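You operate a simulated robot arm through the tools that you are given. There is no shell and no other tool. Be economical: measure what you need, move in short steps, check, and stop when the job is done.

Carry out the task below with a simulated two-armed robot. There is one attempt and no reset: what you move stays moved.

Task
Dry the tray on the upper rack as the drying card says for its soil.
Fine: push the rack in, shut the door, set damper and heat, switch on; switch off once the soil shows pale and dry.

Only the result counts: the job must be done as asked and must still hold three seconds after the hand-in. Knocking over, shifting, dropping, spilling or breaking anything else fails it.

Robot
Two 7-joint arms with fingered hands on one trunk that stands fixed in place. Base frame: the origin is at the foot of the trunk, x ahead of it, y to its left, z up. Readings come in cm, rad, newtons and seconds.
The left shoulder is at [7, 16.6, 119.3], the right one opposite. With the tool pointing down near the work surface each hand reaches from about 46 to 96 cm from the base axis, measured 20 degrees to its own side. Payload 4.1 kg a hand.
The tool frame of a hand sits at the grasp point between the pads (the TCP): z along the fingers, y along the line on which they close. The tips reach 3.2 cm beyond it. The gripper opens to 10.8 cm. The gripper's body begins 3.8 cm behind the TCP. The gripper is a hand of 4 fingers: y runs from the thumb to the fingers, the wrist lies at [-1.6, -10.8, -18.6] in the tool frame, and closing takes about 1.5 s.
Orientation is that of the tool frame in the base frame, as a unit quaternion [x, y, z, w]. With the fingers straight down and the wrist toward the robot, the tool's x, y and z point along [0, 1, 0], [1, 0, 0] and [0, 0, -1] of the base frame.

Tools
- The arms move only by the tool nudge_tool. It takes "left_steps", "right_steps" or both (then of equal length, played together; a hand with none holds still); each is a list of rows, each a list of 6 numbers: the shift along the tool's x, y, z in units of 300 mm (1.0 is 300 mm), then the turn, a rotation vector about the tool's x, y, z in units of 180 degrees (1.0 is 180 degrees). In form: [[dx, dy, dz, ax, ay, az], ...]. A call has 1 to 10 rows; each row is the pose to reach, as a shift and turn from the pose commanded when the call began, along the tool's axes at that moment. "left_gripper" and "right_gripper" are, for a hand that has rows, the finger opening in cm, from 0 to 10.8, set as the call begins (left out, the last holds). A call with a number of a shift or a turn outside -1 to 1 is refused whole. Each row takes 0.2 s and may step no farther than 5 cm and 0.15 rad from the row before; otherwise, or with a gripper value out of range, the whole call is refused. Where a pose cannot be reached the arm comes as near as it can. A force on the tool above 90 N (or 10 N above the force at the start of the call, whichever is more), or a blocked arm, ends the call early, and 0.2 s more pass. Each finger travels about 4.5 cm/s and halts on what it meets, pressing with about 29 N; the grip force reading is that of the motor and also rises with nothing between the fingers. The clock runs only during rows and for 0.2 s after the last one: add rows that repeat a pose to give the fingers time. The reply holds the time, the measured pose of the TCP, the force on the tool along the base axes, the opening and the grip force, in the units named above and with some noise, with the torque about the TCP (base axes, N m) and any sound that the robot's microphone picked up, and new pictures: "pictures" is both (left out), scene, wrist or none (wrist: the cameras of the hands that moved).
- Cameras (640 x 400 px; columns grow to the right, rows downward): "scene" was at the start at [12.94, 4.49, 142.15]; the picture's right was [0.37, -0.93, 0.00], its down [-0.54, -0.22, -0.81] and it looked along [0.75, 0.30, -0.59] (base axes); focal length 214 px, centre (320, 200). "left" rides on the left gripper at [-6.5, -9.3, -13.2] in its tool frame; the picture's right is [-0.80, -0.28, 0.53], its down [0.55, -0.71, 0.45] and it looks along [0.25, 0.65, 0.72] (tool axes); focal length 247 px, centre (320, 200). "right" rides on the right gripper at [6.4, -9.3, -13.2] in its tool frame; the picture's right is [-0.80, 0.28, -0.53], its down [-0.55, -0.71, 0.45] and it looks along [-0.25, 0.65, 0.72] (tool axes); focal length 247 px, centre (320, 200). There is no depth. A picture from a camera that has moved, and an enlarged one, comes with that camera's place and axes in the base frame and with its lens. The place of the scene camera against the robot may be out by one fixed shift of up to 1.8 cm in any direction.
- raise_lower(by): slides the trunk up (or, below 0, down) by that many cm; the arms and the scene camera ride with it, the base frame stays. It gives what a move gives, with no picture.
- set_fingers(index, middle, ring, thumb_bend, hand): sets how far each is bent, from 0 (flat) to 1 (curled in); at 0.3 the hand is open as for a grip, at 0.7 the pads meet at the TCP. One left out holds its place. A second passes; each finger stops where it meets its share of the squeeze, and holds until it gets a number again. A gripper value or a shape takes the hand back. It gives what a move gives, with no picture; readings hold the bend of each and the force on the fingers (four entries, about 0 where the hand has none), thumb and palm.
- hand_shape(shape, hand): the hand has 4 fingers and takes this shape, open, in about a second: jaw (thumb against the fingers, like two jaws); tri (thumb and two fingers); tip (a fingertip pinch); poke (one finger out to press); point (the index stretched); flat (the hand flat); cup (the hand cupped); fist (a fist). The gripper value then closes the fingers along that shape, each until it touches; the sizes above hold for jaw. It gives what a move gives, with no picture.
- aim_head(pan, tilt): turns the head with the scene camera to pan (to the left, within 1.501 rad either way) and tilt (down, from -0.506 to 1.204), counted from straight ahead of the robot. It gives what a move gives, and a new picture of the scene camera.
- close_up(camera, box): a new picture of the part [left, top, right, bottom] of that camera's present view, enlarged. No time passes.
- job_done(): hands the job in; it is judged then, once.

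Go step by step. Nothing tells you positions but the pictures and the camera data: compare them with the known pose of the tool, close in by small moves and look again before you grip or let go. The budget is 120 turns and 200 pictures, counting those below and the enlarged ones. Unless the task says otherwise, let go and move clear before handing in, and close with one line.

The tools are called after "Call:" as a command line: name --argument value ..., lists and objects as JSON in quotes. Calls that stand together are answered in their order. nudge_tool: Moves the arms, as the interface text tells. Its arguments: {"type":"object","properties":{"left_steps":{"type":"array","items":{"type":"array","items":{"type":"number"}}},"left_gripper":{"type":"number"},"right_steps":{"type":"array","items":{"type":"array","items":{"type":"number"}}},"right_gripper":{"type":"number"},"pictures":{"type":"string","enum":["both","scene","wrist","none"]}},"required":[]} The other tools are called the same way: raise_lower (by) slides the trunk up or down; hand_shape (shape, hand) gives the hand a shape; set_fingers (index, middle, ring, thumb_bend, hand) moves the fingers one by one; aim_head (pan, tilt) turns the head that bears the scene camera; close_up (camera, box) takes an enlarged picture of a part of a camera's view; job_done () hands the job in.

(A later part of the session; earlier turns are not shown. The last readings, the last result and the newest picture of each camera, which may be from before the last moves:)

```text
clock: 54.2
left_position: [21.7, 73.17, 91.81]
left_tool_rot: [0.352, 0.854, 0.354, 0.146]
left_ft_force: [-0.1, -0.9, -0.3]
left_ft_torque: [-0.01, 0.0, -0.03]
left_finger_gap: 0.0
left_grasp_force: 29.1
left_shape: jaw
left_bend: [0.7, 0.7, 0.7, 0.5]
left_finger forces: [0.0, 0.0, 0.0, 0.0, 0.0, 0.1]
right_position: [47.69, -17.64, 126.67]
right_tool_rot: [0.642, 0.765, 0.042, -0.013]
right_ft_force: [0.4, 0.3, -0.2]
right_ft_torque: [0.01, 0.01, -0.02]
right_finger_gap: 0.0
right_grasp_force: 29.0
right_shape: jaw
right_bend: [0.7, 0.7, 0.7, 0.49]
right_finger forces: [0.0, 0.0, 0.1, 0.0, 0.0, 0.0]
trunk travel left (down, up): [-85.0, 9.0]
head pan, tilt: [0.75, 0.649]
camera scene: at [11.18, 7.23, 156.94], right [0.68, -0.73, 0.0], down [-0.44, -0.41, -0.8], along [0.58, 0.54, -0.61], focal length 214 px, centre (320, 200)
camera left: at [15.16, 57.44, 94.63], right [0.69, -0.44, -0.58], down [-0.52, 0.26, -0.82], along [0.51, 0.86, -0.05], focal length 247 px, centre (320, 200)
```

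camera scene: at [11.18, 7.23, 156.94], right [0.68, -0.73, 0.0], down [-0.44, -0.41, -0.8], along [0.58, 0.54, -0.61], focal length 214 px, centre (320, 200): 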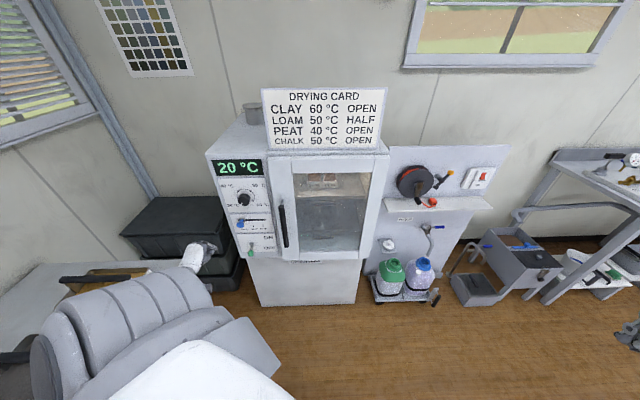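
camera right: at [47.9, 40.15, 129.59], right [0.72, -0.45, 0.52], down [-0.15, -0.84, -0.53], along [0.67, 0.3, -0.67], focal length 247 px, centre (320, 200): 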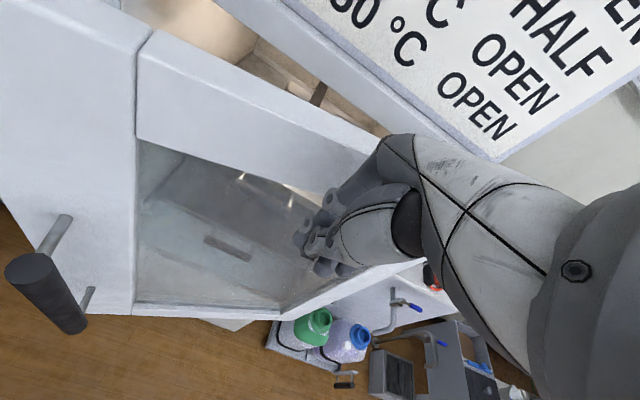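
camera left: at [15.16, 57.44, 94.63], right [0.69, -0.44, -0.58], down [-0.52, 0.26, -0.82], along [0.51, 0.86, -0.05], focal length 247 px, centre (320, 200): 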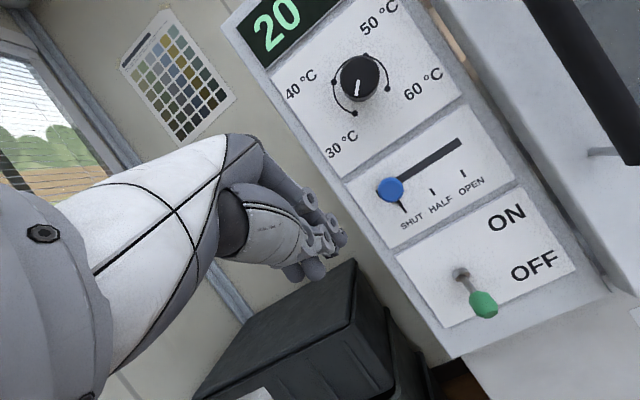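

Two wrist views give the damper knob at (38.6, 80.8, 89), the heat knob at (41.1, 77, 102.5), and the panel face about 3.5 cm behind them. Advancing on the left of the damper knob.

Call:
nudge_tool --left_steps '[[0.02, 0.08, 0.106, 0, 0, 0], [0.033, 0.165, 0.212, 0, 0, 0], [0.033, 0.25, 0.318, 0, 0, 0], [0.033, 0.32, 0.414, 0, 0, 0]]' --pictures "both"

Call:
close_up --camera "scene" --box '[190, 180, 300, 270]'

```text
clock: 55.2
left_position: [32.27, 84.88, 89.88]
left_tool_rot: [0.352, 0.854, 0.354, 0.145]
left_ft_force: [0.4, -0.1, -0.7]
left_ft_torque: [0.02, 0.02, -0.02]
left_finger_gap: 0.0
left_grasp_force: 29.5
left_shape: jaw
left_bend: [0.7, 0.7, 0.7, 0.5]
left_finger forces: [0.1, 0.0, 0.0, 0.0, 0.0, 0.0]
right_position: [47.95, -17.52, 126.5]
right_tool_rot: [0.642, 0.765, 0.041, -0.013]
right_ft_force: [0.4, -0.6, 0.1]
right_ft_torque: [-0.01, 0.04, -0.03]
right_finger_gap: 0.0
right_grasp_force: 29.3
right_shape: jaw
right_bend: [0.7, 0.7, 0.7, 0.49]
right_finger forces: [0.1, 0.0, 0.0, 0.0, 0.0, 0.0]
trunk travel left (down, up): [-85.0, 9.0]
head pan, tilt: [0.75, 0.649]
camera scene: at [11.33, 7.29, 156.92], right [0.68, -0.73, 0.0], down [-0.44, -0.41, -0.8], along [0.58, 0.54, -0.61], focal length 214 px, centre (320, 200)
camera left: at [25.64, 69.21, 92.72], right [0.69, -0.44, -0.58], down [-0.52, 0.26, -0.82], along [0.5, 0.86, -0.05], focal length 247 px, centre (320, 200)
```

scene: 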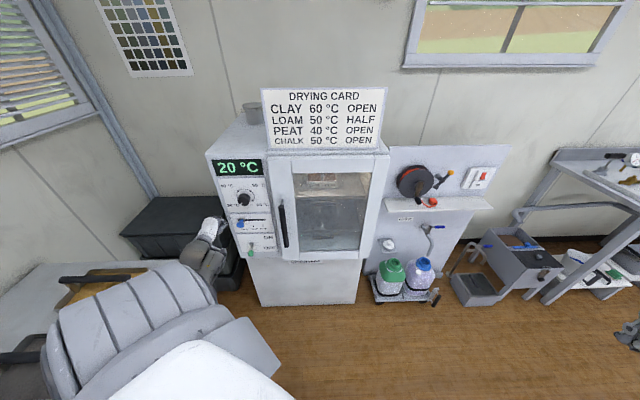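
left: 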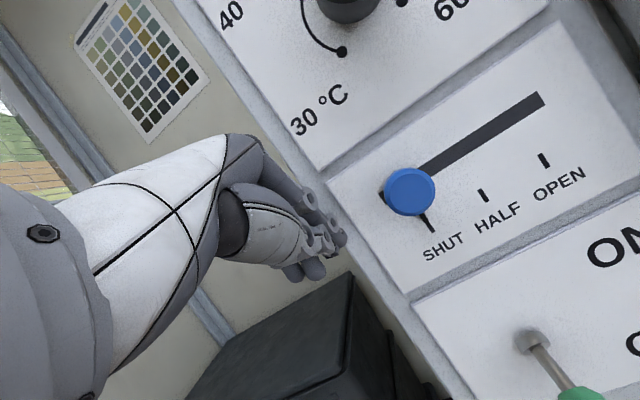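

```text
4.44 times, centred on (245, 225) of scene
camera zoom: at [11.33, 7.29, 156.92], right [0.68, -0.73, 0.0], down [-0.44, -0.41, -0.8], along [0.58, 0.54, -0.61], focal length 953 px, centre (653, 89)
```

zoom: 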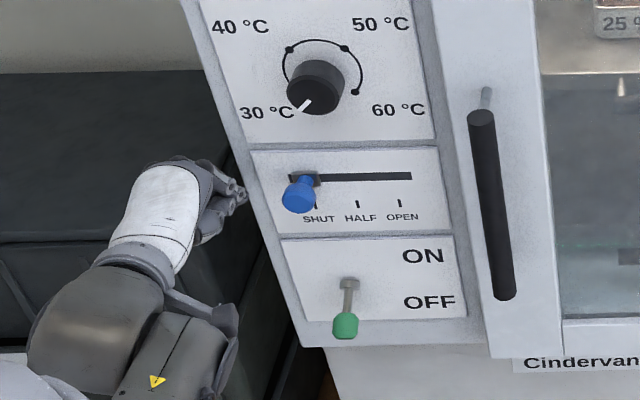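

The fingers are just left of the knob. Pushing right now, first part.

Call:
nudge_tool --left_steps '[[-0.03, 0, 0.047, 0, 0, 0], [-0.09, 0, 0.047, 0, 0, 0], [-0.16, 0, 0.047, 0, 0, 0], [-0.23, 0, 0.047, 0, 0, 0]]' --pictures "wrist"

Call:
close_up --camera "scene" --box '[190, 180, 300, 270]'

```text
clock: 56.2
left_position: [37.71, 80.64, 89.03]
left_tool_rot: [0.352, 0.854, 0.355, 0.146]
left_ft_force: [-0.6, 1.9, 0.7]
left_ft_torque: [-0.01, -0.01, 0.04]
left_finger_gap: 0.0
left_grasp_force: 29.0
left_shape: jaw
left_bend: [0.7, 0.7, 0.7, 0.5]
left_finger forces: [2.3, 0.1, 0.1, 0.0, 0.0, 0.0]
right_position: [47.96, -17.66, 126.71]
right_tool_rot: [0.642, 0.765, 0.042, -0.013]
right_ft_force: [0.2, 0.4, -1.0]
right_ft_torque: [0.01, 0.02, 0.0]
right_finger_gap: 0.01
right_grasp_force: 28.8
right_shape: jaw
right_bend: [0.7, 0.7, 0.7, 0.49]
right_finger forces: [0.0, 0.0, 0.1, 0.1, 0.1, 0.0]
trunk travel left (down, up): [-85.0, 9.0]
head pan, tilt: [0.75, 0.649]
camera left: at [31.13, 64.93, 91.82], right [0.69, -0.44, -0.58], down [-0.52, 0.26, -0.81], along [0.5, 0.86, -0.05], focal length 247 px, centre (320, 200)
```

left: 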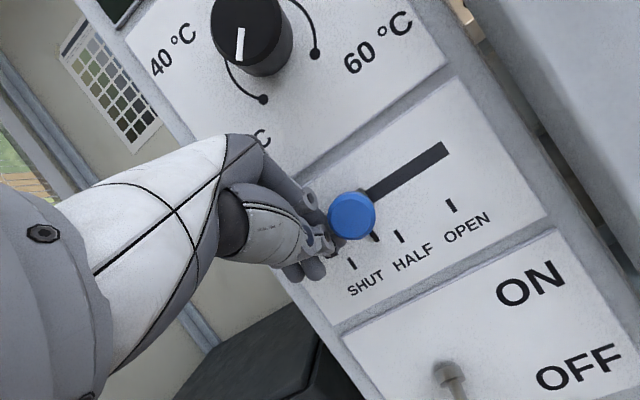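

```text
4.44 times, centred on (245, 225) of scene
camera zoom: at [11.25, 7.12, 156.93], right [0.68, -0.73, 0.0], down [-0.44, -0.41, -0.8], along [0.58, 0.54, -0.6], focal length 953 px, centre (653, 89)
```

zoom: 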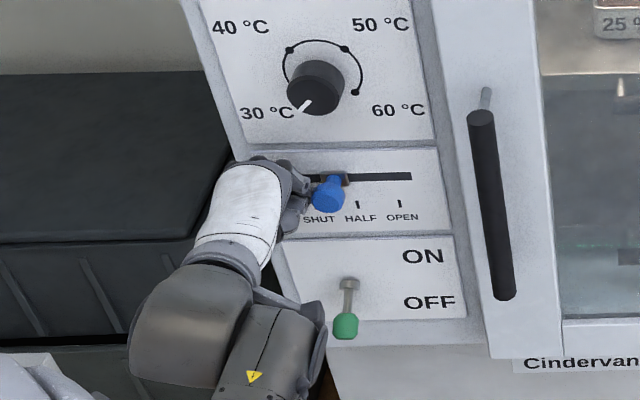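

The damper follows with light force. About 5.8 cm remain to OPEN.

Call:
nudge_tool --left_steps '[[-0.05, 0, 0, 0, 0, 0], [-0.1, 0, 0, 0, 0, 0], [-0.15, 0, 0, 0, 0, 0], [-0.185, 0, 0, 0, 0, 0]]' --pictures "wrist"

Call:
close_up --camera "scene" --box '[190, 180, 300, 270]'

```text
clock: 57.2
left_position: [41.76, 76.7, 89.01]
left_tool_rot: [0.351, 0.854, 0.355, 0.145]
left_ft_force: [-1.0, 0.6, 0.8]
left_ft_torque: [-0.03, -0.02, 0.0]
left_finger_gap: 0.0
left_grasp_force: 29.6
left_shape: jaw
left_bend: [0.7, 0.7, 0.7, 0.5]
left_finger forces: [1.9, 0.0, 0.0, 0.0, 0.0, 0.0]
right_position: [47.86, -17.78, 126.76]
right_tool_rot: [0.642, 0.765, 0.042, -0.014]
right_ft_force: [0.1, 0.6, -0.5]
right_ft_torque: [-0.05, 0.0, -0.01]
right_finger_gap: 0.0
right_grasp_force: 29.0
right_shape: jaw
right_bend: [0.7, 0.7, 0.7, 0.49]
right_finger forces: [0.1, 0.0, 0.1, 0.0, 0.0, 0.0]
trunk travel left (down, up): [-85.0, 9.0]
head pan, tilt: [0.75, 0.649]
camera left: at [35.1, 61.05, 91.82], right [0.69, -0.44, -0.58], down [-0.52, 0.26, -0.82], along [0.51, 0.86, -0.05], focal length 247 px, centre (320, 200)
```

left: 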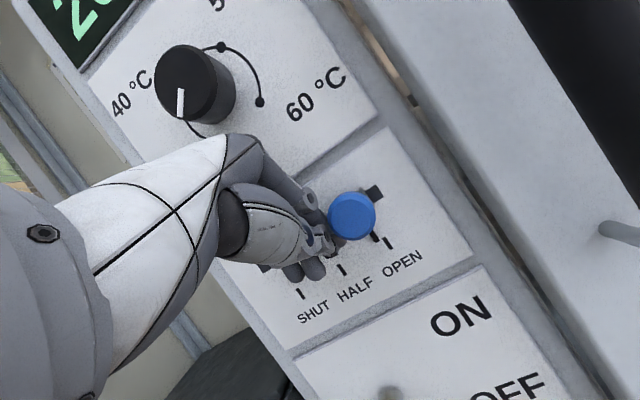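

```text
4.44 times, centred on (245, 225) of scene
camera zoom: at [11.17, 7.1, 156.94], right [0.68, -0.73, 0.0], down [-0.44, -0.41, -0.8], along [0.58, 0.54, -0.6], focal length 953 px, centre (653, 89)
```

zoom: 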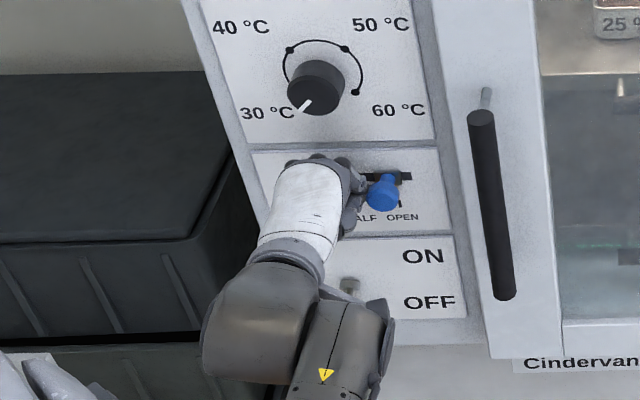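

Nearly there. I'll push gently on until the stop gives some force.

Call:
nudge_tool --left_steps '[[-0.015, 0, 0, 0, 0, 0], [-0.03, 0, 0, 0, 0, 0], [-0.04, 0, 0, 0, 0, 0]]' --pictures "none"

Call:
close_up --camera "scene" --box '[190, 180, 300, 270]'

```text
clock: 58.0
left_position: [42.32, 76.16, 88.99]
left_tool_rot: [0.352, 0.854, 0.355, 0.146]
left_ft_force: [-7.6, 8.2, 0.7]
left_ft_torque: [-0.01, -0.05, 0.17]
left_finger_gap: 0.0
left_grasp_force: 29.0
left_shape: jaw
left_bend: [0.7, 0.7, 0.7, 0.5]
left_finger forces: [12.0, 0.0, 0.0, 0.0, 0.0, 0.1]
right_position: [47.74, -17.44, 126.81]
right_tool_rot: [0.641, 0.766, 0.043, -0.012]
right_ft_force: [0.4, 0.2, -0.2]
right_ft_torque: [0.01, -0.02, -0.01]
right_finger_gap: 0.01
right_grasp_force: 28.8
right_shape: jaw
right_bend: [0.7, 0.7, 0.7, 0.49]
right_finger forces: [0.0, 0.1, 0.0, 0.0, 0.0, 0.0]
trunk travel left (down, up): [-85.0, 9.0]
head pan, tilt: [0.75, 0.649]
```

```text
4.44 times, centred on (245, 225) of scene
camera zoom: at [10.95, 7.35, 156.95], right [0.68, -0.73, 0.0], down [-0.44, -0.41, -0.8], along [0.58, 0.54, -0.6], focal length 953 px, centre (653, 89)
```

zoom: 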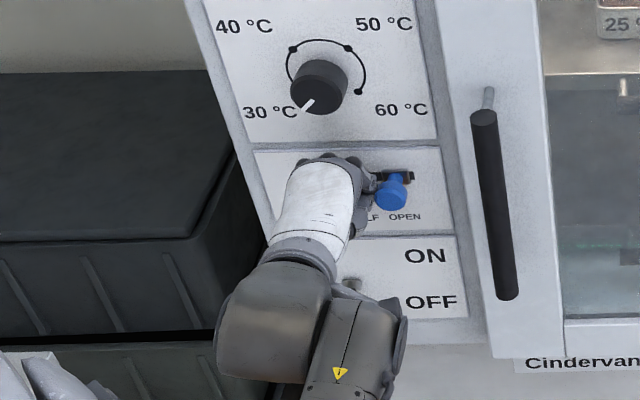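

The damper is at its end stop, OPEN. I'll release it, back off diagonally to the heat knob's height, and tilt the hand to point straight at the panel.

Call:
nudge_tool --left_steps '[[0.06, 0, 0, 0, 0, 0], [0.06, 0, -0.12, 0, 0, 0], [0.06, 0, -0.26, 0, 0, 0], [0.055, 0, -0.4, 0, 0, 0], [0.05, 0, -0.53, 0, 0, 0], [0.047, -0.01, -0.65, 0, 0, 0]]' --pictures "none"

Call:
nudge_tool --left_steps '[[0, 0, 0, -0.045, 0, 0], [0, 0, 0, -0.09, 0, 0], [0, 0, 0, -0.135, 0, 0], [0, 0, 0, -0.18, 0, 0], [0, 0, 0, -0.22, 0, 0], [0, 0, 0, -0.25, 0, 0]]' --left_gripper 9 --pictures "both"

Call:
close_up --camera "scene" --box '[190, 150, 300, 270]'

```text
clock: 59.4
left_position: [31.6, 66.58, 102.64]
left_tool_rot: [0.352, 0.853, 0.355, 0.147]
left_ft_force: [-0.1, -0.1, 0.4]
left_ft_torque: [-0.03, -0.05, -0.01]
left_finger_gap: 0.01
left_grasp_force: 29.2
left_shape: jaw
left_bend: [0.7, 0.7, 0.7, 0.5]
left_finger forces: [0.0, 0.0, 0.0, 0.0, 0.1, 0.0]
right_position: [47.77, -17.83, 126.58]
right_tool_rot: [0.642, 0.765, 0.042, -0.013]
right_ft_force: [-0.1, -0.4, -0.8]
right_ft_torque: [0.01, -0.02, -0.04]
right_finger_gap: 0.0
right_grasp_force: 28.9
right_shape: jaw
right_bend: [0.7, 0.7, 0.7, 0.49]
right_finger forces: [0.1, 0.0, 0.0, 0.0, 0.0, 0.1]
trunk travel left (down, up): [-85.0, 9.0]
head pan, tilt: [0.75, 0.649]
```

```text
clock: 60.8
left_position: [31.59, 66.95, 102.63]
left_tool_rot: [0.269, 0.653, 0.655, 0.27]
left_ft_force: [0.8, -0.4, 0.0]
left_ft_torque: [-0.03, -0.02, 0.0]
left_finger_gap: 8.99
left_grasp_force: 0.2
left_shape: jaw
left_bend: [0.26, 0.34, 0.32, 0.51]
left_finger forces: [0.0, 0.0, 0.0, 0.0, 0.1, 0.1]
right_position: [47.93, -17.51, 126.64]
right_tool_rot: [0.642, 0.765, 0.042, -0.013]
right_ft_force: [0.4, -0.2, 0.1]
right_ft_torque: [0.03, 0.0, -0.01]
right_finger_gap: 0.0
right_grasp_force: 29.1
right_shape: jaw
right_bend: [0.7, 0.7, 0.7, 0.49]
right_finger forces: [0.1, 0.0, 0.1, 0.0, 0.0, 0.0]
trunk travel left (down, up): [-85.0, 9.0]
head pan, tilt: [0.75, 0.649]
camera scene: at [11.19, 7.19, 156.93], right [0.68, -0.73, 0.0], down [-0.44, -0.41, -0.8], along [0.58, 0.54, -0.61], focal length 214 px, centre (320, 200)
camera left: at [26.99, 53.14, 93.4], right [0.94, -0.18, -0.28], down [-0.07, 0.71, -0.7], along [0.33, 0.68, 0.65], focal length 247 px, centre (320, 200)
```

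scene: 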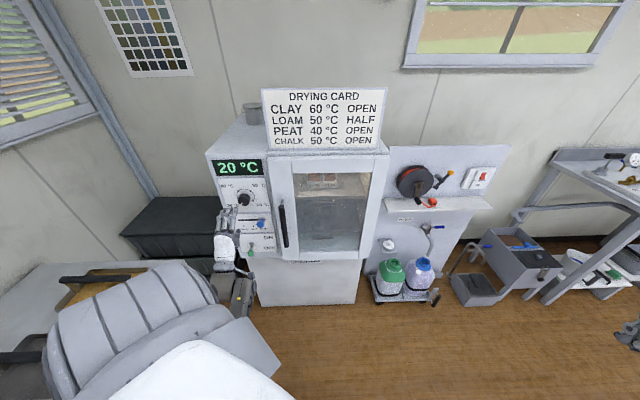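
left: 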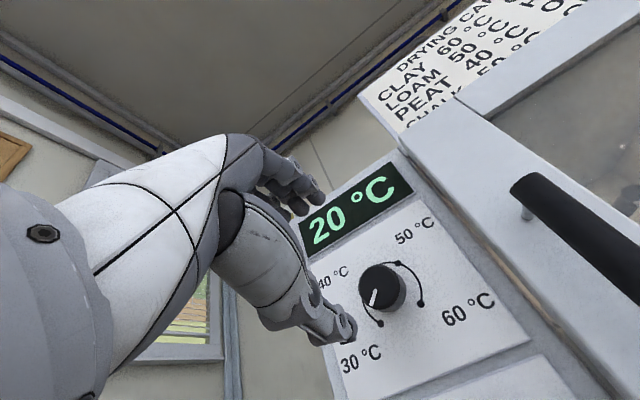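

```text
3.33 times, centred on (245, 210) of scene
camera zoom: at [11.19, 7.19, 156.93], right [0.68, -0.73, 0.0], down [-0.44, -0.41, -0.8], along [0.58, 0.54, -0.61], focal length 715 px, centre (570, 167)
```

zoom: 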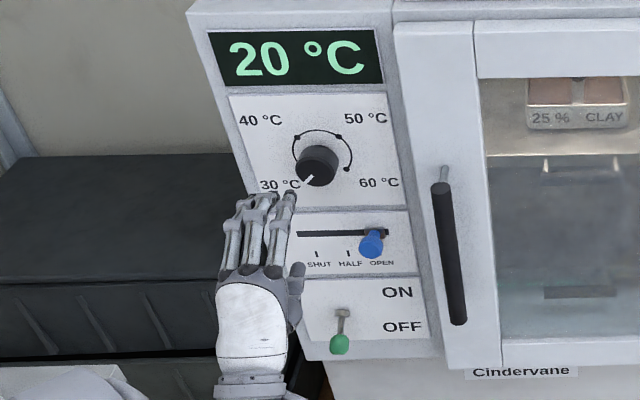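

The damper reads OPEN. The heat knob's face is at (41.0, 76.9, 102.3), with the panel about 4 cm behind. I'll test the roll range in free space: first 45° counter-clockwise, for the grip start.

Call:
nudge_tool --left_steps '[[0, 0, 0, 0, 0, 0.045], [0, 0, 0, 0, 0, 0.09], [0, 0, 0, 0, 0, 0.135], [0, 0, 0, 0, 0, 0.18], [0, 0, 0, 0, 0, 0.225], [0, 0, 0, 0, 0, 0.25]]' --pictures "none"

Call:
nudge_tool --left_steps '[[0, 0, 0, 0, 0, -0.047], [0, 0, 0, 0, 0, -0.094], [0, 0, 0, 0, 0, -0.141], [0, 0, 0, 0, 0, -0.188], [0, 0, 0, 0, 0, -0.235], [0, 0, 0, 0, 0, -0.282], [0, 0, 0, 0, 0, -0.329], [0, 0, 0, 0, 0, -0.376], [0, 0, 0, 0, 0, -0.423], [0, 0, 0, 0, 0, -0.47]]' --pictures "both"

```text
clock: 62.2
left_position: [31.71, 66.86, 102.58]
left_tool_rot: [0.499, 0.5, 0.708, -0.002]
left_ft_force: [0.6, 0.9, 0.3]
left_ft_torque: [0.01, -0.01, -0.02]
left_finger_gap: 8.99
left_grasp_force: 0.1
left_shape: jaw
left_bend: [0.26, 0.34, 0.32, 0.51]
left_finger forces: [0.0, 0.0, 0.0, 0.0, 0.1, 0.0]
right_position: [47.76, -17.69, 126.67]
right_tool_rot: [0.642, 0.765, 0.042, -0.014]
right_ft_force: [-0.6, 0.0, 0.9]
right_ft_torque: [-0.03, -0.01, 0.0]
right_finger_gap: 0.0
right_grasp_force: 29.3
right_shape: jaw
right_bend: [0.7, 0.7, 0.7, 0.49]
right_finger forces: [0.0, 0.1, 0.0, 0.0, 0.0, 0.0]
trunk travel left (down, up): [-85.0, 9.0]
head pan, tilt: [0.75, 0.649]
```

```text
clock: 64.4
left_position: [31.84, 66.98, 102.58]
left_tool_rot: [0.031, 0.706, 0.524, 0.476]
left_ft_force: [-0.9, -0.1, 0.7]
left_ft_torque: [0.0, -0.03, -0.01]
left_finger_gap: 9.02
left_grasp_force: 0.2
left_shape: jaw
left_bend: [0.26, 0.34, 0.32, 0.51]
left_finger forces: [0.0, 0.0, 0.0, 0.0, 0.1, 0.0]
right_position: [48.01, -17.78, 126.63]
right_tool_rot: [0.642, 0.765, 0.042, -0.014]
right_ft_force: [0.6, 0.0, -0.8]
right_ft_torque: [0.0, -0.01, 0.0]
right_finger_gap: 0.0
right_grasp_force: 28.7
right_shape: jaw
right_bend: [0.7, 0.7, 0.7, 0.49]
right_finger forces: [0.0, 0.1, 0.0, 0.0, 0.0, 0.0]
trunk travel left (down, up): [-85.0, 9.0]
head pan, tilt: [0.75, 0.649]
camera scene: at [11.24, 7.06, 156.93], right [0.68, -0.73, 0.0], down [-0.44, -0.41, -0.8], along [0.58, 0.54, -0.6], focal length 214 px, centre (320, 200)
camera left: at [30.14, 49.99, 99.64], right [0.94, -0.18, 0.29], down [0.34, 0.3, -0.89], along [0.08, 0.94, 0.34], focal length 247 px, centre (320, 200)
```

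scene: 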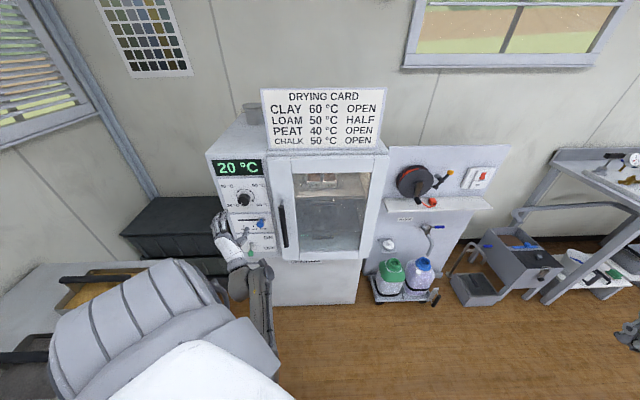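
left: 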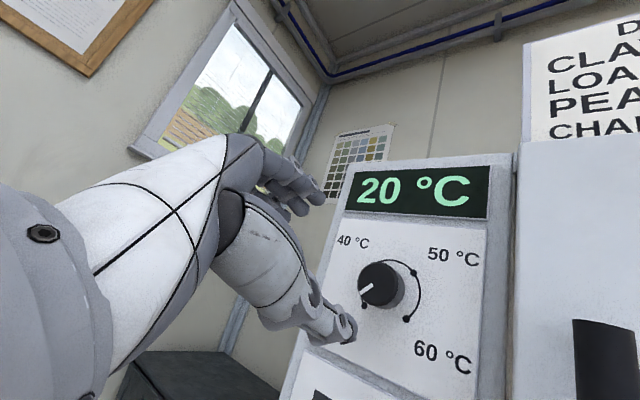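

The roll range of ±40–45° works. I'll advance with open fingers around the knob.

Call:
nudge_tool --left_steps '[[0.017, 0.002, 0.13, 0, 0, 0], [0.017, 0.002, 0.26, 0, 0, 0], [0.017, 0.002, 0.38, 0, 0, 0], [0.017, 0.002, 0.45, 0, 0, 0]]' --left_gripper 9 --pictures "wrist"

Call:
close_up --camera "scene" --box '[190, 150, 300, 270]'

```text
clock: 65.4
left_position: [40.87, 76.79, 102.35]
left_tool_rot: [0.032, 0.706, 0.523, 0.476]
left_ft_force: [-0.1, 0.4, 0.2]
left_ft_torque: [0.02, 0.01, 0.0]
left_finger_gap: 9.02
left_grasp_force: 0.1
left_shape: jaw
left_bend: [0.26, 0.34, 0.32, 0.51]
left_finger forces: [0.0, 0.0, 0.0, 0.0, 0.1, 0.0]
right_position: [47.92, -17.57, 126.59]
right_tool_rot: [0.642, 0.766, 0.041, -0.013]
right_ft_force: [0.4, -0.9, 0.5]
right_ft_torque: [-0.03, 0.03, 0.04]
right_finger_gap: 0.02
right_grasp_force: 28.9
right_shape: jaw
right_bend: [0.7, 0.7, 0.7, 0.49]
right_finger forces: [0.1, 0.0, 0.0, 0.0, 0.0, 0.1]
trunk travel left (down, up): [-85.0, 9.0]
head pan, tilt: [0.75, 0.649]
camera left: at [39.37, 59.85, 99.35], right [0.94, -0.18, 0.29], down [0.33, 0.3, -0.89], along [0.08, 0.94, 0.34], focal length 247 px, centre (320, 200)
```

left: 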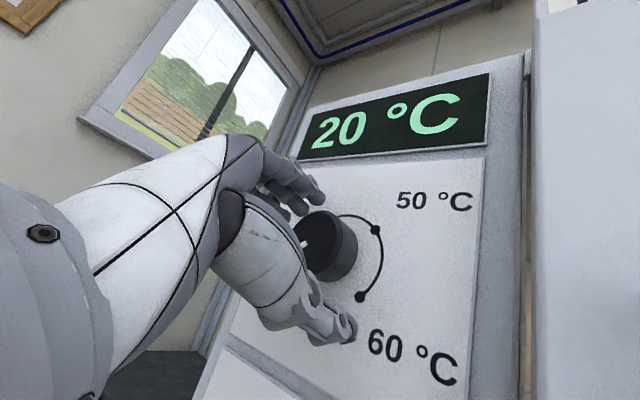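

```text
3.33 times, centred on (245, 210) of scene
camera zoom: at [11.22, 7.22, 156.93], right [0.68, -0.73, 0.0], down [-0.44, -0.41, -0.8], along [0.58, 0.54, -0.61], focal length 715 px, centre (570, 167)
```

zoom: 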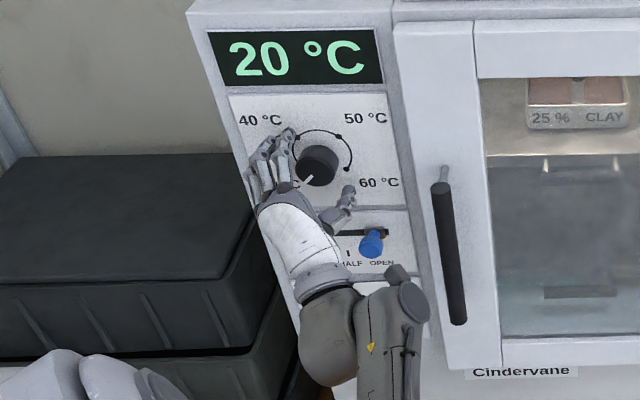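

The knob lies between thumb and fingers. Closing, then turning clockwise a little.

Call:
nudge_tool --left_steps '[[0, 0, 0, 0, 0, 0], [0, 0, 0, 0, 0, 0], [0, 0, 0, 0, 0, 0], [0, 0, 0, 0, 0, 0], [0, 0, 0, 0, 0, 0], [0, 0, 0, 0, 0, 0], [0, 0, 0, 0, 0, 0.045], [0, 0, 0, 0, 0, 0.09], [0, 0, 0, 0, 0, 0.135]]' --left_gripper 0 --pictures "wrist"

Call:
close_up --camera "scene" --box '[190, 150, 300, 270]'

```text
clock: 67.4
left_position: [40.91, 76.8, 102.26]
left_tool_rot: [0.181, 0.683, 0.612, 0.355]
left_ft_force: [-0.6, -4.0, -4.4]
left_ft_torque: [-0.03, 0.06, -0.02]
left_finger_gap: 4.0
left_grasp_force: 28.7
left_shape: jaw
left_bend: [0.74, 0.5, 0.53, 0.74]
left_finger forces: [15.0, 8.3, 0.0, 0.1, 28.1, 0.0]
right_position: [47.74, -17.74, 126.68]
right_tool_rot: [0.642, 0.766, 0.042, -0.014]
right_ft_force: [0.4, -0.4, -0.7]
right_ft_torque: [-0.01, -0.03, 0.0]
right_finger_gap: 0.01
right_grasp_force: 29.3
right_shape: jaw
right_bend: [0.7, 0.7, 0.7, 0.49]
right_finger forces: [0.0, 0.0, 0.0, 0.0, 0.0, 0.0]
trunk travel left (down, up): [-85.0, 9.0]
head pan, tilt: [0.75, 0.649]
camera left: at [37.72, 61.45, 95.16], right [0.97, -0.22, -0.06], down [0.07, 0.56, -0.82], along [0.22, 0.8, 0.56], focal length 247 px, centre (320, 200)
```

left: 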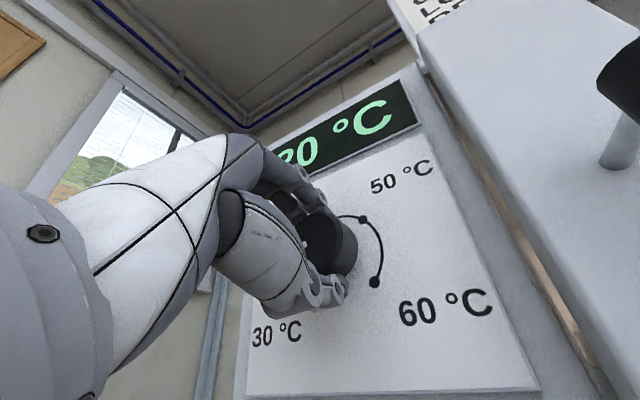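

```text
3.33 times, centred on (245, 210) of scene
camera zoom: at [11.1, 7.14, 156.94], right [0.68, -0.73, 0.0], down [-0.44, -0.41, -0.8], along [0.58, 0.54, -0.6], focal length 715 px, centre (570, 167)
```

zoom: 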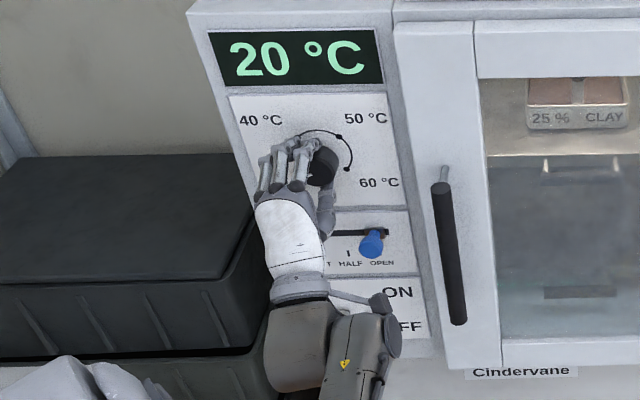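

Gripped, with low side forces. Continue turning clockwise.

Call:
nudge_tool --left_steps '[[0, 0, 0, 0, 0, 0.045], [0, 0, 0, 0, 0, 0.09], [0, 0, 0, 0, 0, 0.135], [0, 0, 0, 0, 0, 0.18], [0, 0, 0, 0, 0, 0.225], [0, 0, 0, 0, 0, 0.27], [0, 0, 0, 0, 0, 0.315], [0, 0, 0, 0, 0, 0.36]]' --pictures "wrist"

Call:
close_up --camera "scene" --box '[190, 150, 300, 270]'

```text
clock: 69.2
left_position: [40.76, 76.88, 102.39]
left_tool_rot: [0.518, 0.48, 0.707, -0.03]
left_ft_force: [-5.4, 0.5, 0.2]
left_ft_torque: [-0.02, -0.01, 0.11]
left_finger_gap: 4.02
left_grasp_force: 28.8
left_shape: jaw
left_bend: [0.74, 0.5, 0.53, 0.74]
left_finger forces: [15.2, 9.3, 0.0, 0.0, 27.3, 0.0]
right_position: [47.73, -17.75, 126.6]
right_tool_rot: [0.642, 0.765, 0.042, -0.013]
right_ft_force: [0.3, -0.8, 0.2]
right_ft_torque: [0.03, 0.01, 0.02]
right_finger_gap: 0.01
right_grasp_force: 28.6
right_shape: jaw
right_bend: [0.7, 0.7, 0.7, 0.49]
right_finger forces: [0.0, 0.0, 0.0, 0.0, 0.1, 0.1]
trunk travel left (down, up): [-85.0, 9.0]
head pan, tilt: [0.75, 0.649]
camera left: at [29.47, 69.69, 91.56], right [0.59, 0.17, -0.79], down [-0.32, 0.95, -0.04], along [0.74, 0.27, 0.61], focal length 247 px, centre (320, 200)
```

left: 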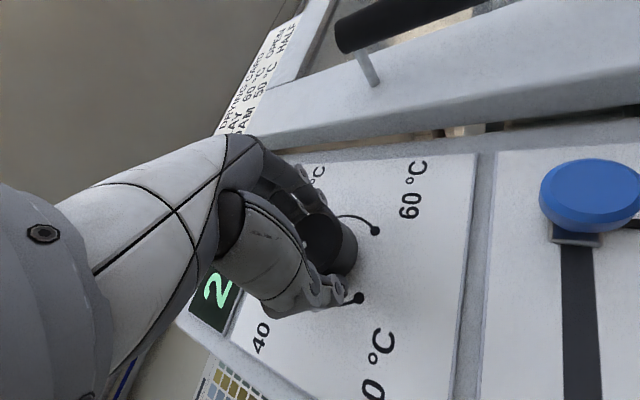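

```text
3.33 times, centred on (245, 210) of scene
camera zoom: at [10.98, 7.16, 156.95], right [0.68, -0.73, 0.0], down [-0.44, -0.41, -0.8], along [0.58, 0.54, -0.6], focal length 715 px, centre (570, 167)
```

zoom: 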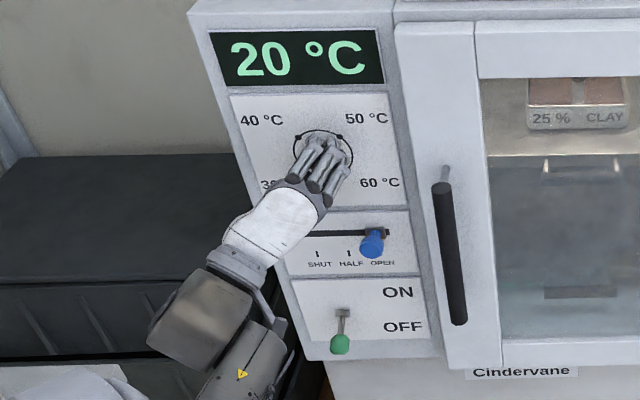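

The knob turns with the hand. I'll go on about 40° more while the wrist allows it.

Call:
nudge_tool --left_steps '[[0, 0, 0, 0, 0, 0.045], [0, 0, 0, 0, 0, 0.09], [0, 0, 0, 0, 0, 0.135], [0, 0, 0, 0, 0, 0.18], [0, 0, 0, 0, 0, 0.225]]' --pictures "none"

Call:
close_up --camera "scene" --box '[190, 150, 300, 270]'

```text
clock: 70.4
left_position: [40.71, 76.9, 102.38]
left_tool_rot: [0.652, 0.271, 0.653, -0.273]
left_ft_force: [-5.2, 7.1, 8.9]
left_ft_torque: [0.14, -0.17, 0.17]
left_finger_gap: 4.03
left_grasp_force: 28.8
left_shape: jaw
left_bend: [0.74, 0.5, 0.53, 0.74]
left_finger forces: [13.3, 9.1, 0.0, 0.0, 29.0, 0.0]
right_position: [47.7, -17.75, 126.7]
right_tool_rot: [0.642, 0.765, 0.043, -0.013]
right_ft_force: [0.7, -0.2, 0.3]
right_ft_torque: [0.04, -0.01, -0.03]
right_finger_gap: 0.0
right_grasp_force: 28.7
right_shape: jaw
right_bend: [0.7, 0.7, 0.7, 0.49]
right_finger forces: [0.0, 0.1, 0.1, 0.0, 0.0, 0.0]
trunk travel left (down, up): [-85.0, 9.0]
head pan, tilt: [0.75, 0.649]
```

```text
3.33 times, centred on (245, 210) of scene
camera zoom: at [10.92, 7.1, 156.96], right [0.68, -0.73, 0.0], down [-0.44, -0.41, -0.8], along [0.58, 0.54, -0.6], focal length 715 px, centre (570, 167)
```

zoom: 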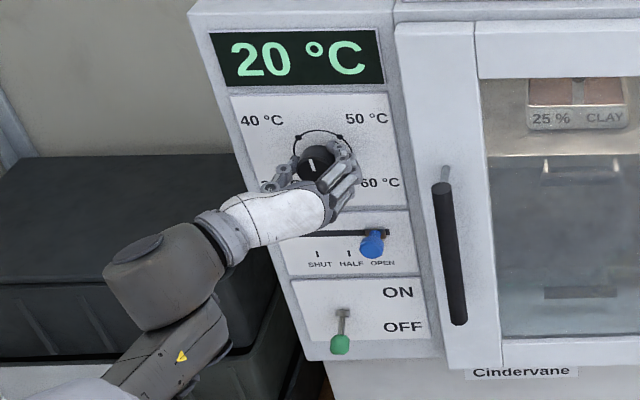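

The pointer now stands at the top, about halfway. I'll open, roll back, and grip again for the second half.

Call:
nudge_tool --left_steps '[[0, 0, 0, 0, 0, 0], [0, 0, 0, 0, 0, 0], [0, 0, 0, 0, 0, 0], [0, 0, 0, 0, 0, -0.045], [0, 0, 0, 0, 0, -0.09], [0, 0, 0, 0, 0, -0.135], [0, 0, 0, 0, 0, -0.18], [0, 0, 0, 0, 0, -0.225], [0, 0, 0, 0, 0, -0.27], [0, 0, 0, 0, 0, -0.315]]' --left_gripper 9.5 --pictures "none"

Call:
nudge_tool --left_steps '[[0, 0, 0, 0, 0, -0.045], [0, 0, 0, 0, 0, -0.09], [0, 0, 0, 0, 0, -0.135], [0, 0, 0, 0, 0, -0.18], [0, 0, 0, 0, 0, -0.225], [0, 0, 0, 0, 0, -0.27], [0, 0, 0, 0, 0, -0.315], [0, 0, 0, 0, 0, -0.36], [0, 0, 0, 0, 0, -0.405], [0, 0, 0, 0, 0, -0.44]]' --pictures "none"

Call:
close_up --camera "scene" --box '[190, 150, 300, 270]'

```text
clock: 72.6
left_position: [40.99, 76.7, 102.2]
left_tool_rot: [0.445, 0.549, 0.704, 0.071]
left_ft_force: [-0.1, 0.6, 0.2]
left_ft_torque: [0.03, 0.01, 0.02]
left_finger_gap: 9.49
left_grasp_force: 0.1
left_shape: jaw
left_bend: [0.26, 0.32, 0.31, 0.46]
left_finger forces: [0.0, 0.1, 0.0, 0.0, 0.0, 0.0]
right_position: [47.91, -17.7, 126.51]
right_tool_rot: [0.643, 0.765, 0.042, -0.013]
right_ft_force: [0.4, -0.3, -0.2]
right_ft_torque: [0.01, -0.03, -0.01]
right_finger_gap: 0.0
right_grasp_force: 28.4
right_shape: jaw
right_bend: [0.7, 0.7, 0.7, 0.49]
right_finger forces: [0.1, 0.1, 0.0, 0.0, 0.0, 0.0]
trunk travel left (down, up): [-85.0, 9.0]
head pan, tilt: [0.75, 0.649]
```

```text
clock: 74.8
left_position: [40.95, 76.82, 102.4]
left_tool_rot: [-0.007, 0.707, 0.496, 0.504]
left_ft_force: [-0.2, 1.7, 0.2]
left_ft_torque: [-0.05, -0.04, 0.03]
left_finger_gap: 9.49
left_grasp_force: 0.1
left_shape: jaw
left_bend: [0.26, 0.32, 0.31, 0.46]
left_finger forces: [0.0, 0.0, 0.0, 0.0, 0.1, 0.0]
right_position: [47.92, -17.7, 126.71]
right_tool_rot: [0.642, 0.765, 0.041, -0.013]
right_ft_force: [-0.2, 0.3, -0.5]
right_ft_torque: [-0.01, 0.01, -0.01]
right_finger_gap: 0.0
right_grasp_force: 28.9
right_shape: jaw
right_bend: [0.7, 0.7, 0.7, 0.49]
right_finger forces: [0.0, 0.0, 0.1, 0.0, 0.0, 0.0]
trunk travel left (down, up): [-85.0, 9.0]
head pan, tilt: [0.75, 0.649]
```

```text
3.33 times, centred on (245, 210) of scene
camera zoom: at [11.21, 7.08, 156.93], right [0.68, -0.73, 0.0], down [-0.44, -0.41, -0.8], along [0.58, 0.54, -0.6], focal length 715 px, centre (570, 167)
```

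zoom: 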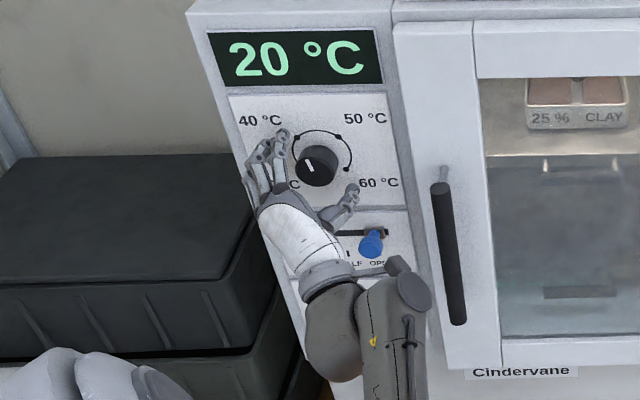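

Pointer sits at about −20° from vertical and needs to reach +135° (60 °C). Gripping and turning again.

Call:
nudge_tool --left_steps '[[0, 0, 0, 0, 0, 0], [0, 0, 0, 0, 0, 0], [0, 0, 0, 0, 0, 0], [0, 0, 0, 0, 0, 0], [0, 0, 0, 0, 0, 0], [0, 0, 0, 0, 0, 0], [0, 0, 0, 0, 0, 0.045], [0, 0, 0, 0, 0, 0.09], [0, 0, 0, 0, 0, 0.135], [0, 0, 0, 0, 0, 0.18]]' --left_gripper 0 --pictures "none"

Call:
nudge_tool --left_steps '[[0, 0, 0, 0, 0, 0.045], [0, 0, 0, 0, 0, 0.09], [0, 0, 0, 0, 0, 0.135], [0, 0, 0, 0, 0, 0.18], [0, 0, 0, 0, 0, 0.225], [0, 0, 0, 0, 0, 0.27], [0, 0, 0, 0, 0, 0.315], [0, 0, 0, 0, 0, 0.36], [0, 0, 0, 0, 0, 0.405], [0, 0, 0, 0, 0, 0.45]]' --pictures "wrist"

Call:
close_up --camera "scene" --box '[190, 150, 300, 270]'

```text
clock: 77.0
left_position: [40.82, 76.84, 102.34]
left_tool_rot: [0.191, 0.68, 0.618, 0.345]
left_ft_force: [-3.3, 2.7, -2.1]
left_ft_torque: [-0.03, -0.03, 0.11]
left_finger_gap: 3.98
left_grasp_force: 29.0
left_shape: jaw
left_bend: [0.74, 0.51, 0.54, 0.74]
left_finger forces: [15.8, 8.7, 0.0, 0.0, 25.7, 0.1]
right_position: [47.76, -17.5, 126.59]
right_tool_rot: [0.642, 0.765, 0.043, -0.012]
right_ft_force: [0.0, -0.9, 0.2]
right_ft_torque: [-0.02, 0.01, -0.02]
right_finger_gap: 0.0
right_grasp_force: 29.0
right_shape: jaw
right_bend: [0.7, 0.7, 0.7, 0.49]
right_finger forces: [0.0, 0.0, 0.0, 0.1, 0.0, 0.0]
trunk travel left (down, up): [-85.0, 9.0]
head pan, tilt: [0.75, 0.649]
```

```text
clock: 79.2
left_position: [40.67, 76.73, 102.63]
left_tool_rot: [0.585, 0.393, 0.695, -0.14]
left_ft_force: [-1.6, 13.5, 15.4]
left_ft_torque: [0.26, -0.29, 0.2]
left_finger_gap: 3.93
left_grasp_force: 29.4
left_shape: jaw
left_bend: [0.74, 0.51, 0.54, 0.74]
left_finger forces: [14.7, 9.3, 0.0, 0.0, 27.3, 0.0]
right_position: [47.61, -17.68, 126.72]
right_tool_rot: [0.642, 0.765, 0.043, -0.013]
right_ft_force: [0.9, -0.3, -0.1]
right_ft_torque: [0.02, 0.0, -0.04]
right_finger_gap: 0.0
right_grasp_force: 29.5
right_shape: jaw
right_bend: [0.7, 0.7, 0.7, 0.49]
right_finger forces: [0.0, 0.1, 0.0, 0.1, 0.1, 0.1]
trunk travel left (down, up): [-85.0, 9.0]
head pan, tilt: [0.75, 0.649]
camera left: at [27.21, 71.93, 93.05], right [0.41, 0.35, -0.84], down [-0.3, 0.92, 0.24], along [0.86, 0.15, 0.48], focal length 247 px, centre (320, 200)
```

left: 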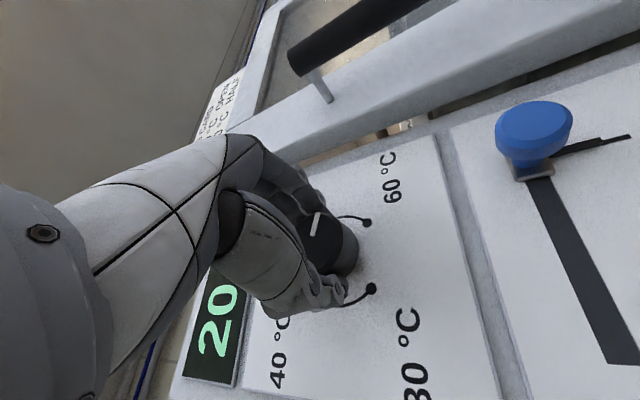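

```text
3.33 times, centred on (245, 210) of scene
camera zoom: at [10.93, 7.16, 156.97], right [0.68, -0.73, 0.0], down [-0.44, -0.41, -0.8], along [0.58, 0.54, -0.6], focal length 715 px, centre (570, 167)
```

zoom: 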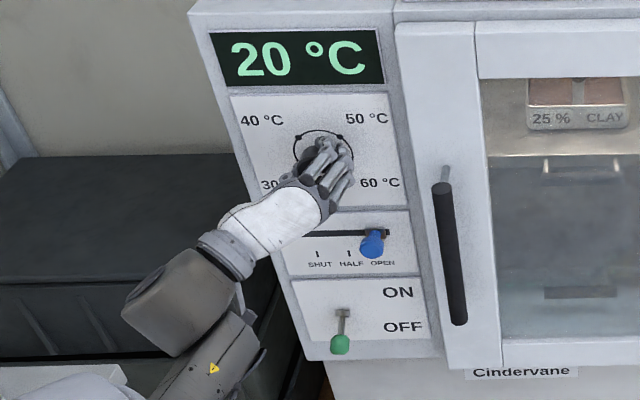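

The pointer is about +90°, with roughly 45° left. I'll turn 22° more, then regrip for the remainder.

Call:
nudge_tool --left_steps '[[0, 0, 0, 0, 0, 0.04], [0, 0, 0, 0, 0, 0.08], [0, 0, 0, 0, 0, 0.12]]' --pictures "none"

Call:
nudge_tool --left_steps '[[0, 0, 0, 0, 0, 0], [0, 0, 0, 0, 0, 0], [0, 0, 0, 0, 0, 0], [0, 0, 0, 0, 0, -0.045], [0, 0, 0, 0, 0, -0.09], [0, 0, 0, 0, 0, -0.135], [0, 0, 0, 0, 0, -0.18], [0, 0, 0, 0, 0, -0.225], [0, 0, 0, 0, 0, -0.27], [0, 0, 0, 0, 0, -0.315]]' --left_gripper 9.5 --pictures "none"

Call:
nudge_tool --left_steps '[[0, 0, 0, 0, 0, -0.045], [0, 0, 0, 0, 0, -0.09], [0, 0, 0, 0, 0, -0.135], [0, 0, 0, 0, 0, -0.18], [0, 0, 0, 0, 0, -0.225], [0, 0, 0, 0, 0, -0.27], [0, 0, 0, 0, 0, -0.315], [0, 0, 0, 0, 0, -0.36]]' --pictures "wrist"

Call:
close_up --camera "scene" --box '[210, 160, 290, 220]'

```text
clock: 80.0
left_position: [40.83, 76.83, 102.49]
left_tool_rot: [0.649, 0.275, 0.657, -0.267]
left_ft_force: [2.5, 9.6, 19.2]
left_ft_torque: [0.35, -0.35, 0.12]
left_finger_gap: 3.89
left_grasp_force: 29.0
left_shape: jaw
left_bend: [0.74, 0.52, 0.54, 0.73]
left_finger forces: [14.6, 9.4, 0.0, 0.0, 28.5, 0.0]
right_position: [47.64, -17.89, 126.7]
right_tool_rot: [0.642, 0.765, 0.043, -0.013]
right_ft_force: [0.1, -0.3, -0.4]
right_ft_torque: [-0.01, -0.01, 0.02]
right_finger_gap: 0.0
right_grasp_force: 29.0
right_shape: jaw
right_bend: [0.7, 0.7, 0.7, 0.49]
right_finger forces: [0.0, 0.0, 0.1, 0.0, 0.0, 0.1]
trunk travel left (down, up): [-85.0, 9.0]
head pan, tilt: [0.75, 0.649]
```

```text
clock: 82.2
left_position: [40.92, 76.77, 102.28]
left_tool_rot: [0.441, 0.553, 0.703, 0.078]
left_ft_force: [-0.7, 0.4, 0.0]
left_ft_torque: [0.0, 0.01, -0.01]
left_finger_gap: 9.46
left_grasp_force: 0.0
left_shape: jaw
left_bend: [0.26, 0.32, 0.31, 0.46]
left_finger forces: [0.0, 0.1, 0.0, 0.0, 0.0, 0.1]
right_position: [47.92, -17.69, 126.59]
right_tool_rot: [0.642, 0.766, 0.042, -0.014]
right_ft_force: [-0.6, 0.1, -0.4]
right_ft_torque: [-0.02, 0.02, 0.01]
right_finger_gap: 0.0
right_grasp_force: 29.3
right_shape: jaw
right_bend: [0.7, 0.7, 0.7, 0.49]
right_finger forces: [0.1, 0.0, 0.0, 0.0, 0.1, 0.0]
trunk travel left (down, up): [-85.0, 9.0]
head pan, tilt: [0.75, 0.649]
```

```text
clock: 84.0
left_position: [40.89, 76.77, 102.28]
left_tool_rot: [0.075, 0.703, 0.553, 0.441]
left_ft_force: [-1.1, 0.0, 0.2]
left_ft_torque: [0.01, 0.04, 0.01]
left_finger_gap: 9.47
left_grasp_force: 0.1
left_shape: jaw
left_bend: [0.26, 0.32, 0.31, 0.46]
left_finger forces: [0.0, 0.0, 0.1, 0.0, 0.1, 0.0]
right_position: [47.85, -17.67, 126.59]
right_tool_rot: [0.642, 0.765, 0.042, -0.013]
right_ft_force: [0.4, -0.5, -0.6]
right_ft_torque: [0.01, 0.01, 0.02]
right_finger_gap: 0.01
right_grasp_force: 28.5
right_shape: jaw
right_bend: [0.7, 0.7, 0.7, 0.49]
right_finger forces: [0.0, 0.0, 0.0, 0.0, 0.0, 0.0]
trunk travel left (down, up): [-85.0, 9.0]
head pan, tilt: [0.75, 0.649]
camera left: at [39.06, 60.19, 98.05], right [0.96, -0.2, 0.19], down [0.26, 0.38, -0.89], along [0.11, 0.9, 0.42], focal length 247 px, centre (320, 200)
```

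left: 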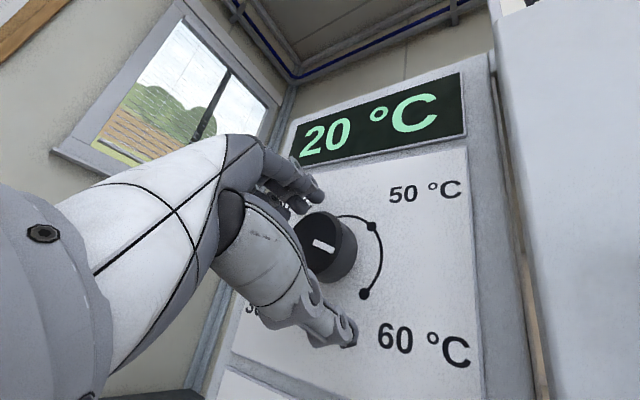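

```text
6.67 times, centred on (250, 190) of scene
camera zoom: at [11.22, 7.06, 156.94], right [0.68, -0.73, 0.0], down [-0.44, -0.41, -0.8], along [0.58, 0.54, -0.6], focal length 1430 px, centre (787, 267)
```

zoom: 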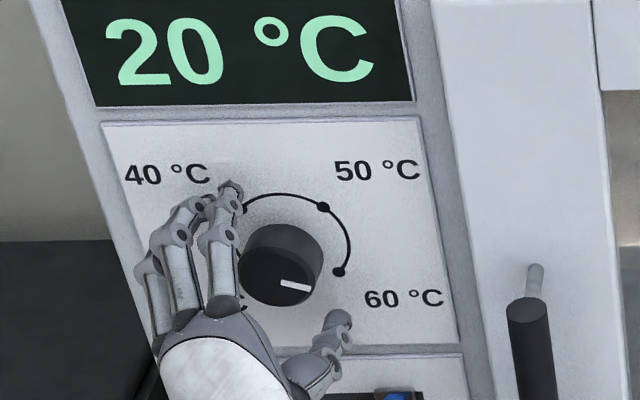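

Pointer is at about +111°, so some 24° remain to the 60 °C dot. Gripping and turning that bit.

Call:
nudge_tool --left_steps '[[0, 0, 0, 0, 0, 0], [0, 0, 0, 0, 0, 0], [0, 0, 0, 0, 0, 0], [0, 0, 0, 0, 0, 0], [0, 0, 0, 0, 0, 0], [0, 0, 0, 0, 0, 0], [0, 0, 0, 0, 0, 0.04], [0, 0, 0, 0, 0, 0.08], [0, 0, 0, 0, 0, 0.12], [0, 0, 0, 0, 0, 0.145]]' --left_gripper 0 --pictures "none"

Call:
nudge_tool --left_steps '[[0, 0, 0, 0, 0, 0], [0, 0, 0, 0, 0, 0], [0, 0, 0, 0, 0, 0], [0, 0, 0, 0, 0, 0], [0, 0, 0, 0, 0, 0]]' --left_gripper 9.5 --pictures "wrist"

Call:
close_up --camera "scene" --box '[210, 160, 290, 220]'

```text
clock: 86.2
left_position: [40.81, 76.84, 102.19]
left_tool_rot: [0.234, 0.667, 0.639, 0.305]
left_ft_force: [0.7, 1.0, -1.5]
left_ft_torque: [-0.03, -0.08, 0.02]
left_finger_gap: 4.1
left_grasp_force: 29.4
left_shape: jaw
left_bend: [0.74, 0.49, 0.53, 0.74]
left_finger forces: [14.8, 8.8, 0.0, 0.0, 25.7, 0.1]
right_position: [47.86, -17.72, 126.76]
right_tool_rot: [0.642, 0.766, 0.042, -0.013]
right_ft_force: [-0.1, 1.1, -0.2]
right_ft_torque: [-0.01, 0.01, 0.03]
right_finger_gap: 0.02
right_grasp_force: 29.1
right_shape: jaw
right_bend: [0.7, 0.7, 0.7, 0.49]
right_finger forces: [0.1, 0.0, 0.0, 0.0, 0.0, 0.0]
trunk travel left (down, up): [-85.0, 9.0]
head pan, tilt: [0.75, 0.649]
```

```text
clock: 87.4
left_position: [40.91, 76.85, 102.37]
left_tool_rot: [0.234, 0.667, 0.638, 0.306]
left_ft_force: [-0.1, -0.7, 0.5]
left_ft_torque: [-0.03, 0.03, 0.04]
left_finger_gap: 9.5
left_grasp_force: 0.1
left_shape: jaw
left_bend: [0.26, 0.33, 0.31, 0.46]
left_finger forces: [0.0, 0.1, 0.0, 0.1, 0.0, 0.1]
right_position: [47.93, -17.72, 126.74]
right_tool_rot: [0.642, 0.766, 0.042, -0.014]
right_ft_force: [-0.9, -0.5, 0.4]
right_ft_torque: [-0.02, 0.0, -0.02]
right_finger_gap: 0.0
right_grasp_force: 29.2
right_shape: jaw
right_bend: [0.7, 0.7, 0.7, 0.49]
right_finger forces: [0.0, 0.1, 0.1, 0.0, 0.0, 0.1]
trunk travel left (down, up): [-85.0, 9.0]
head pan, tilt: [0.75, 0.649]
camera left: at [36.87, 62.36, 93.88], right [0.96, -0.2, -0.19], down [-0.02, 0.65, -0.76], along [0.28, 0.73, 0.62], focal length 247 px, centre (320, 200)
```

left: 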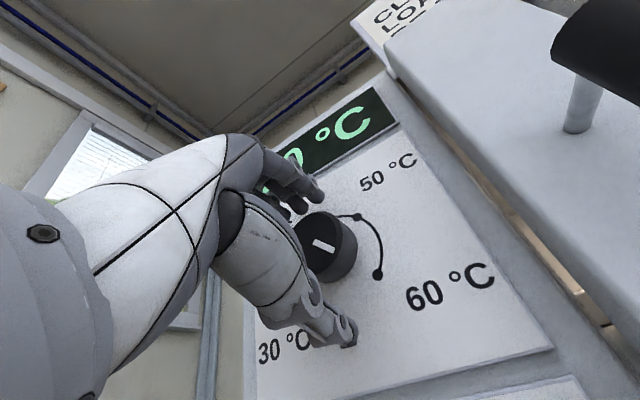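

```text
6.67 times, centred on (250, 190) of scene
camera zoom: at [11.15, 7.14, 156.94], right [0.68, -0.73, 0.0], down [-0.44, -0.41, -0.8], along [0.58, 0.54, -0.6], focal length 1430 px, centre (787, 267)
```

zoom: 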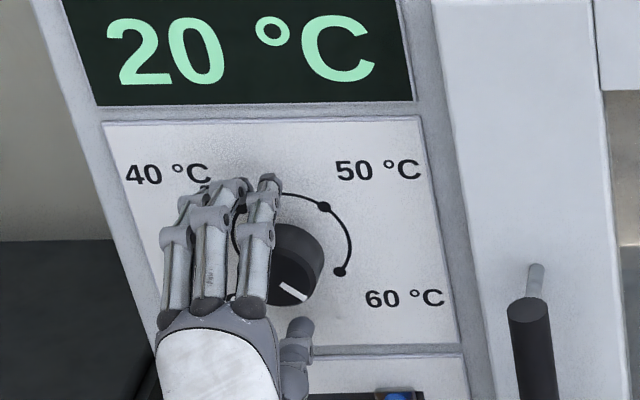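

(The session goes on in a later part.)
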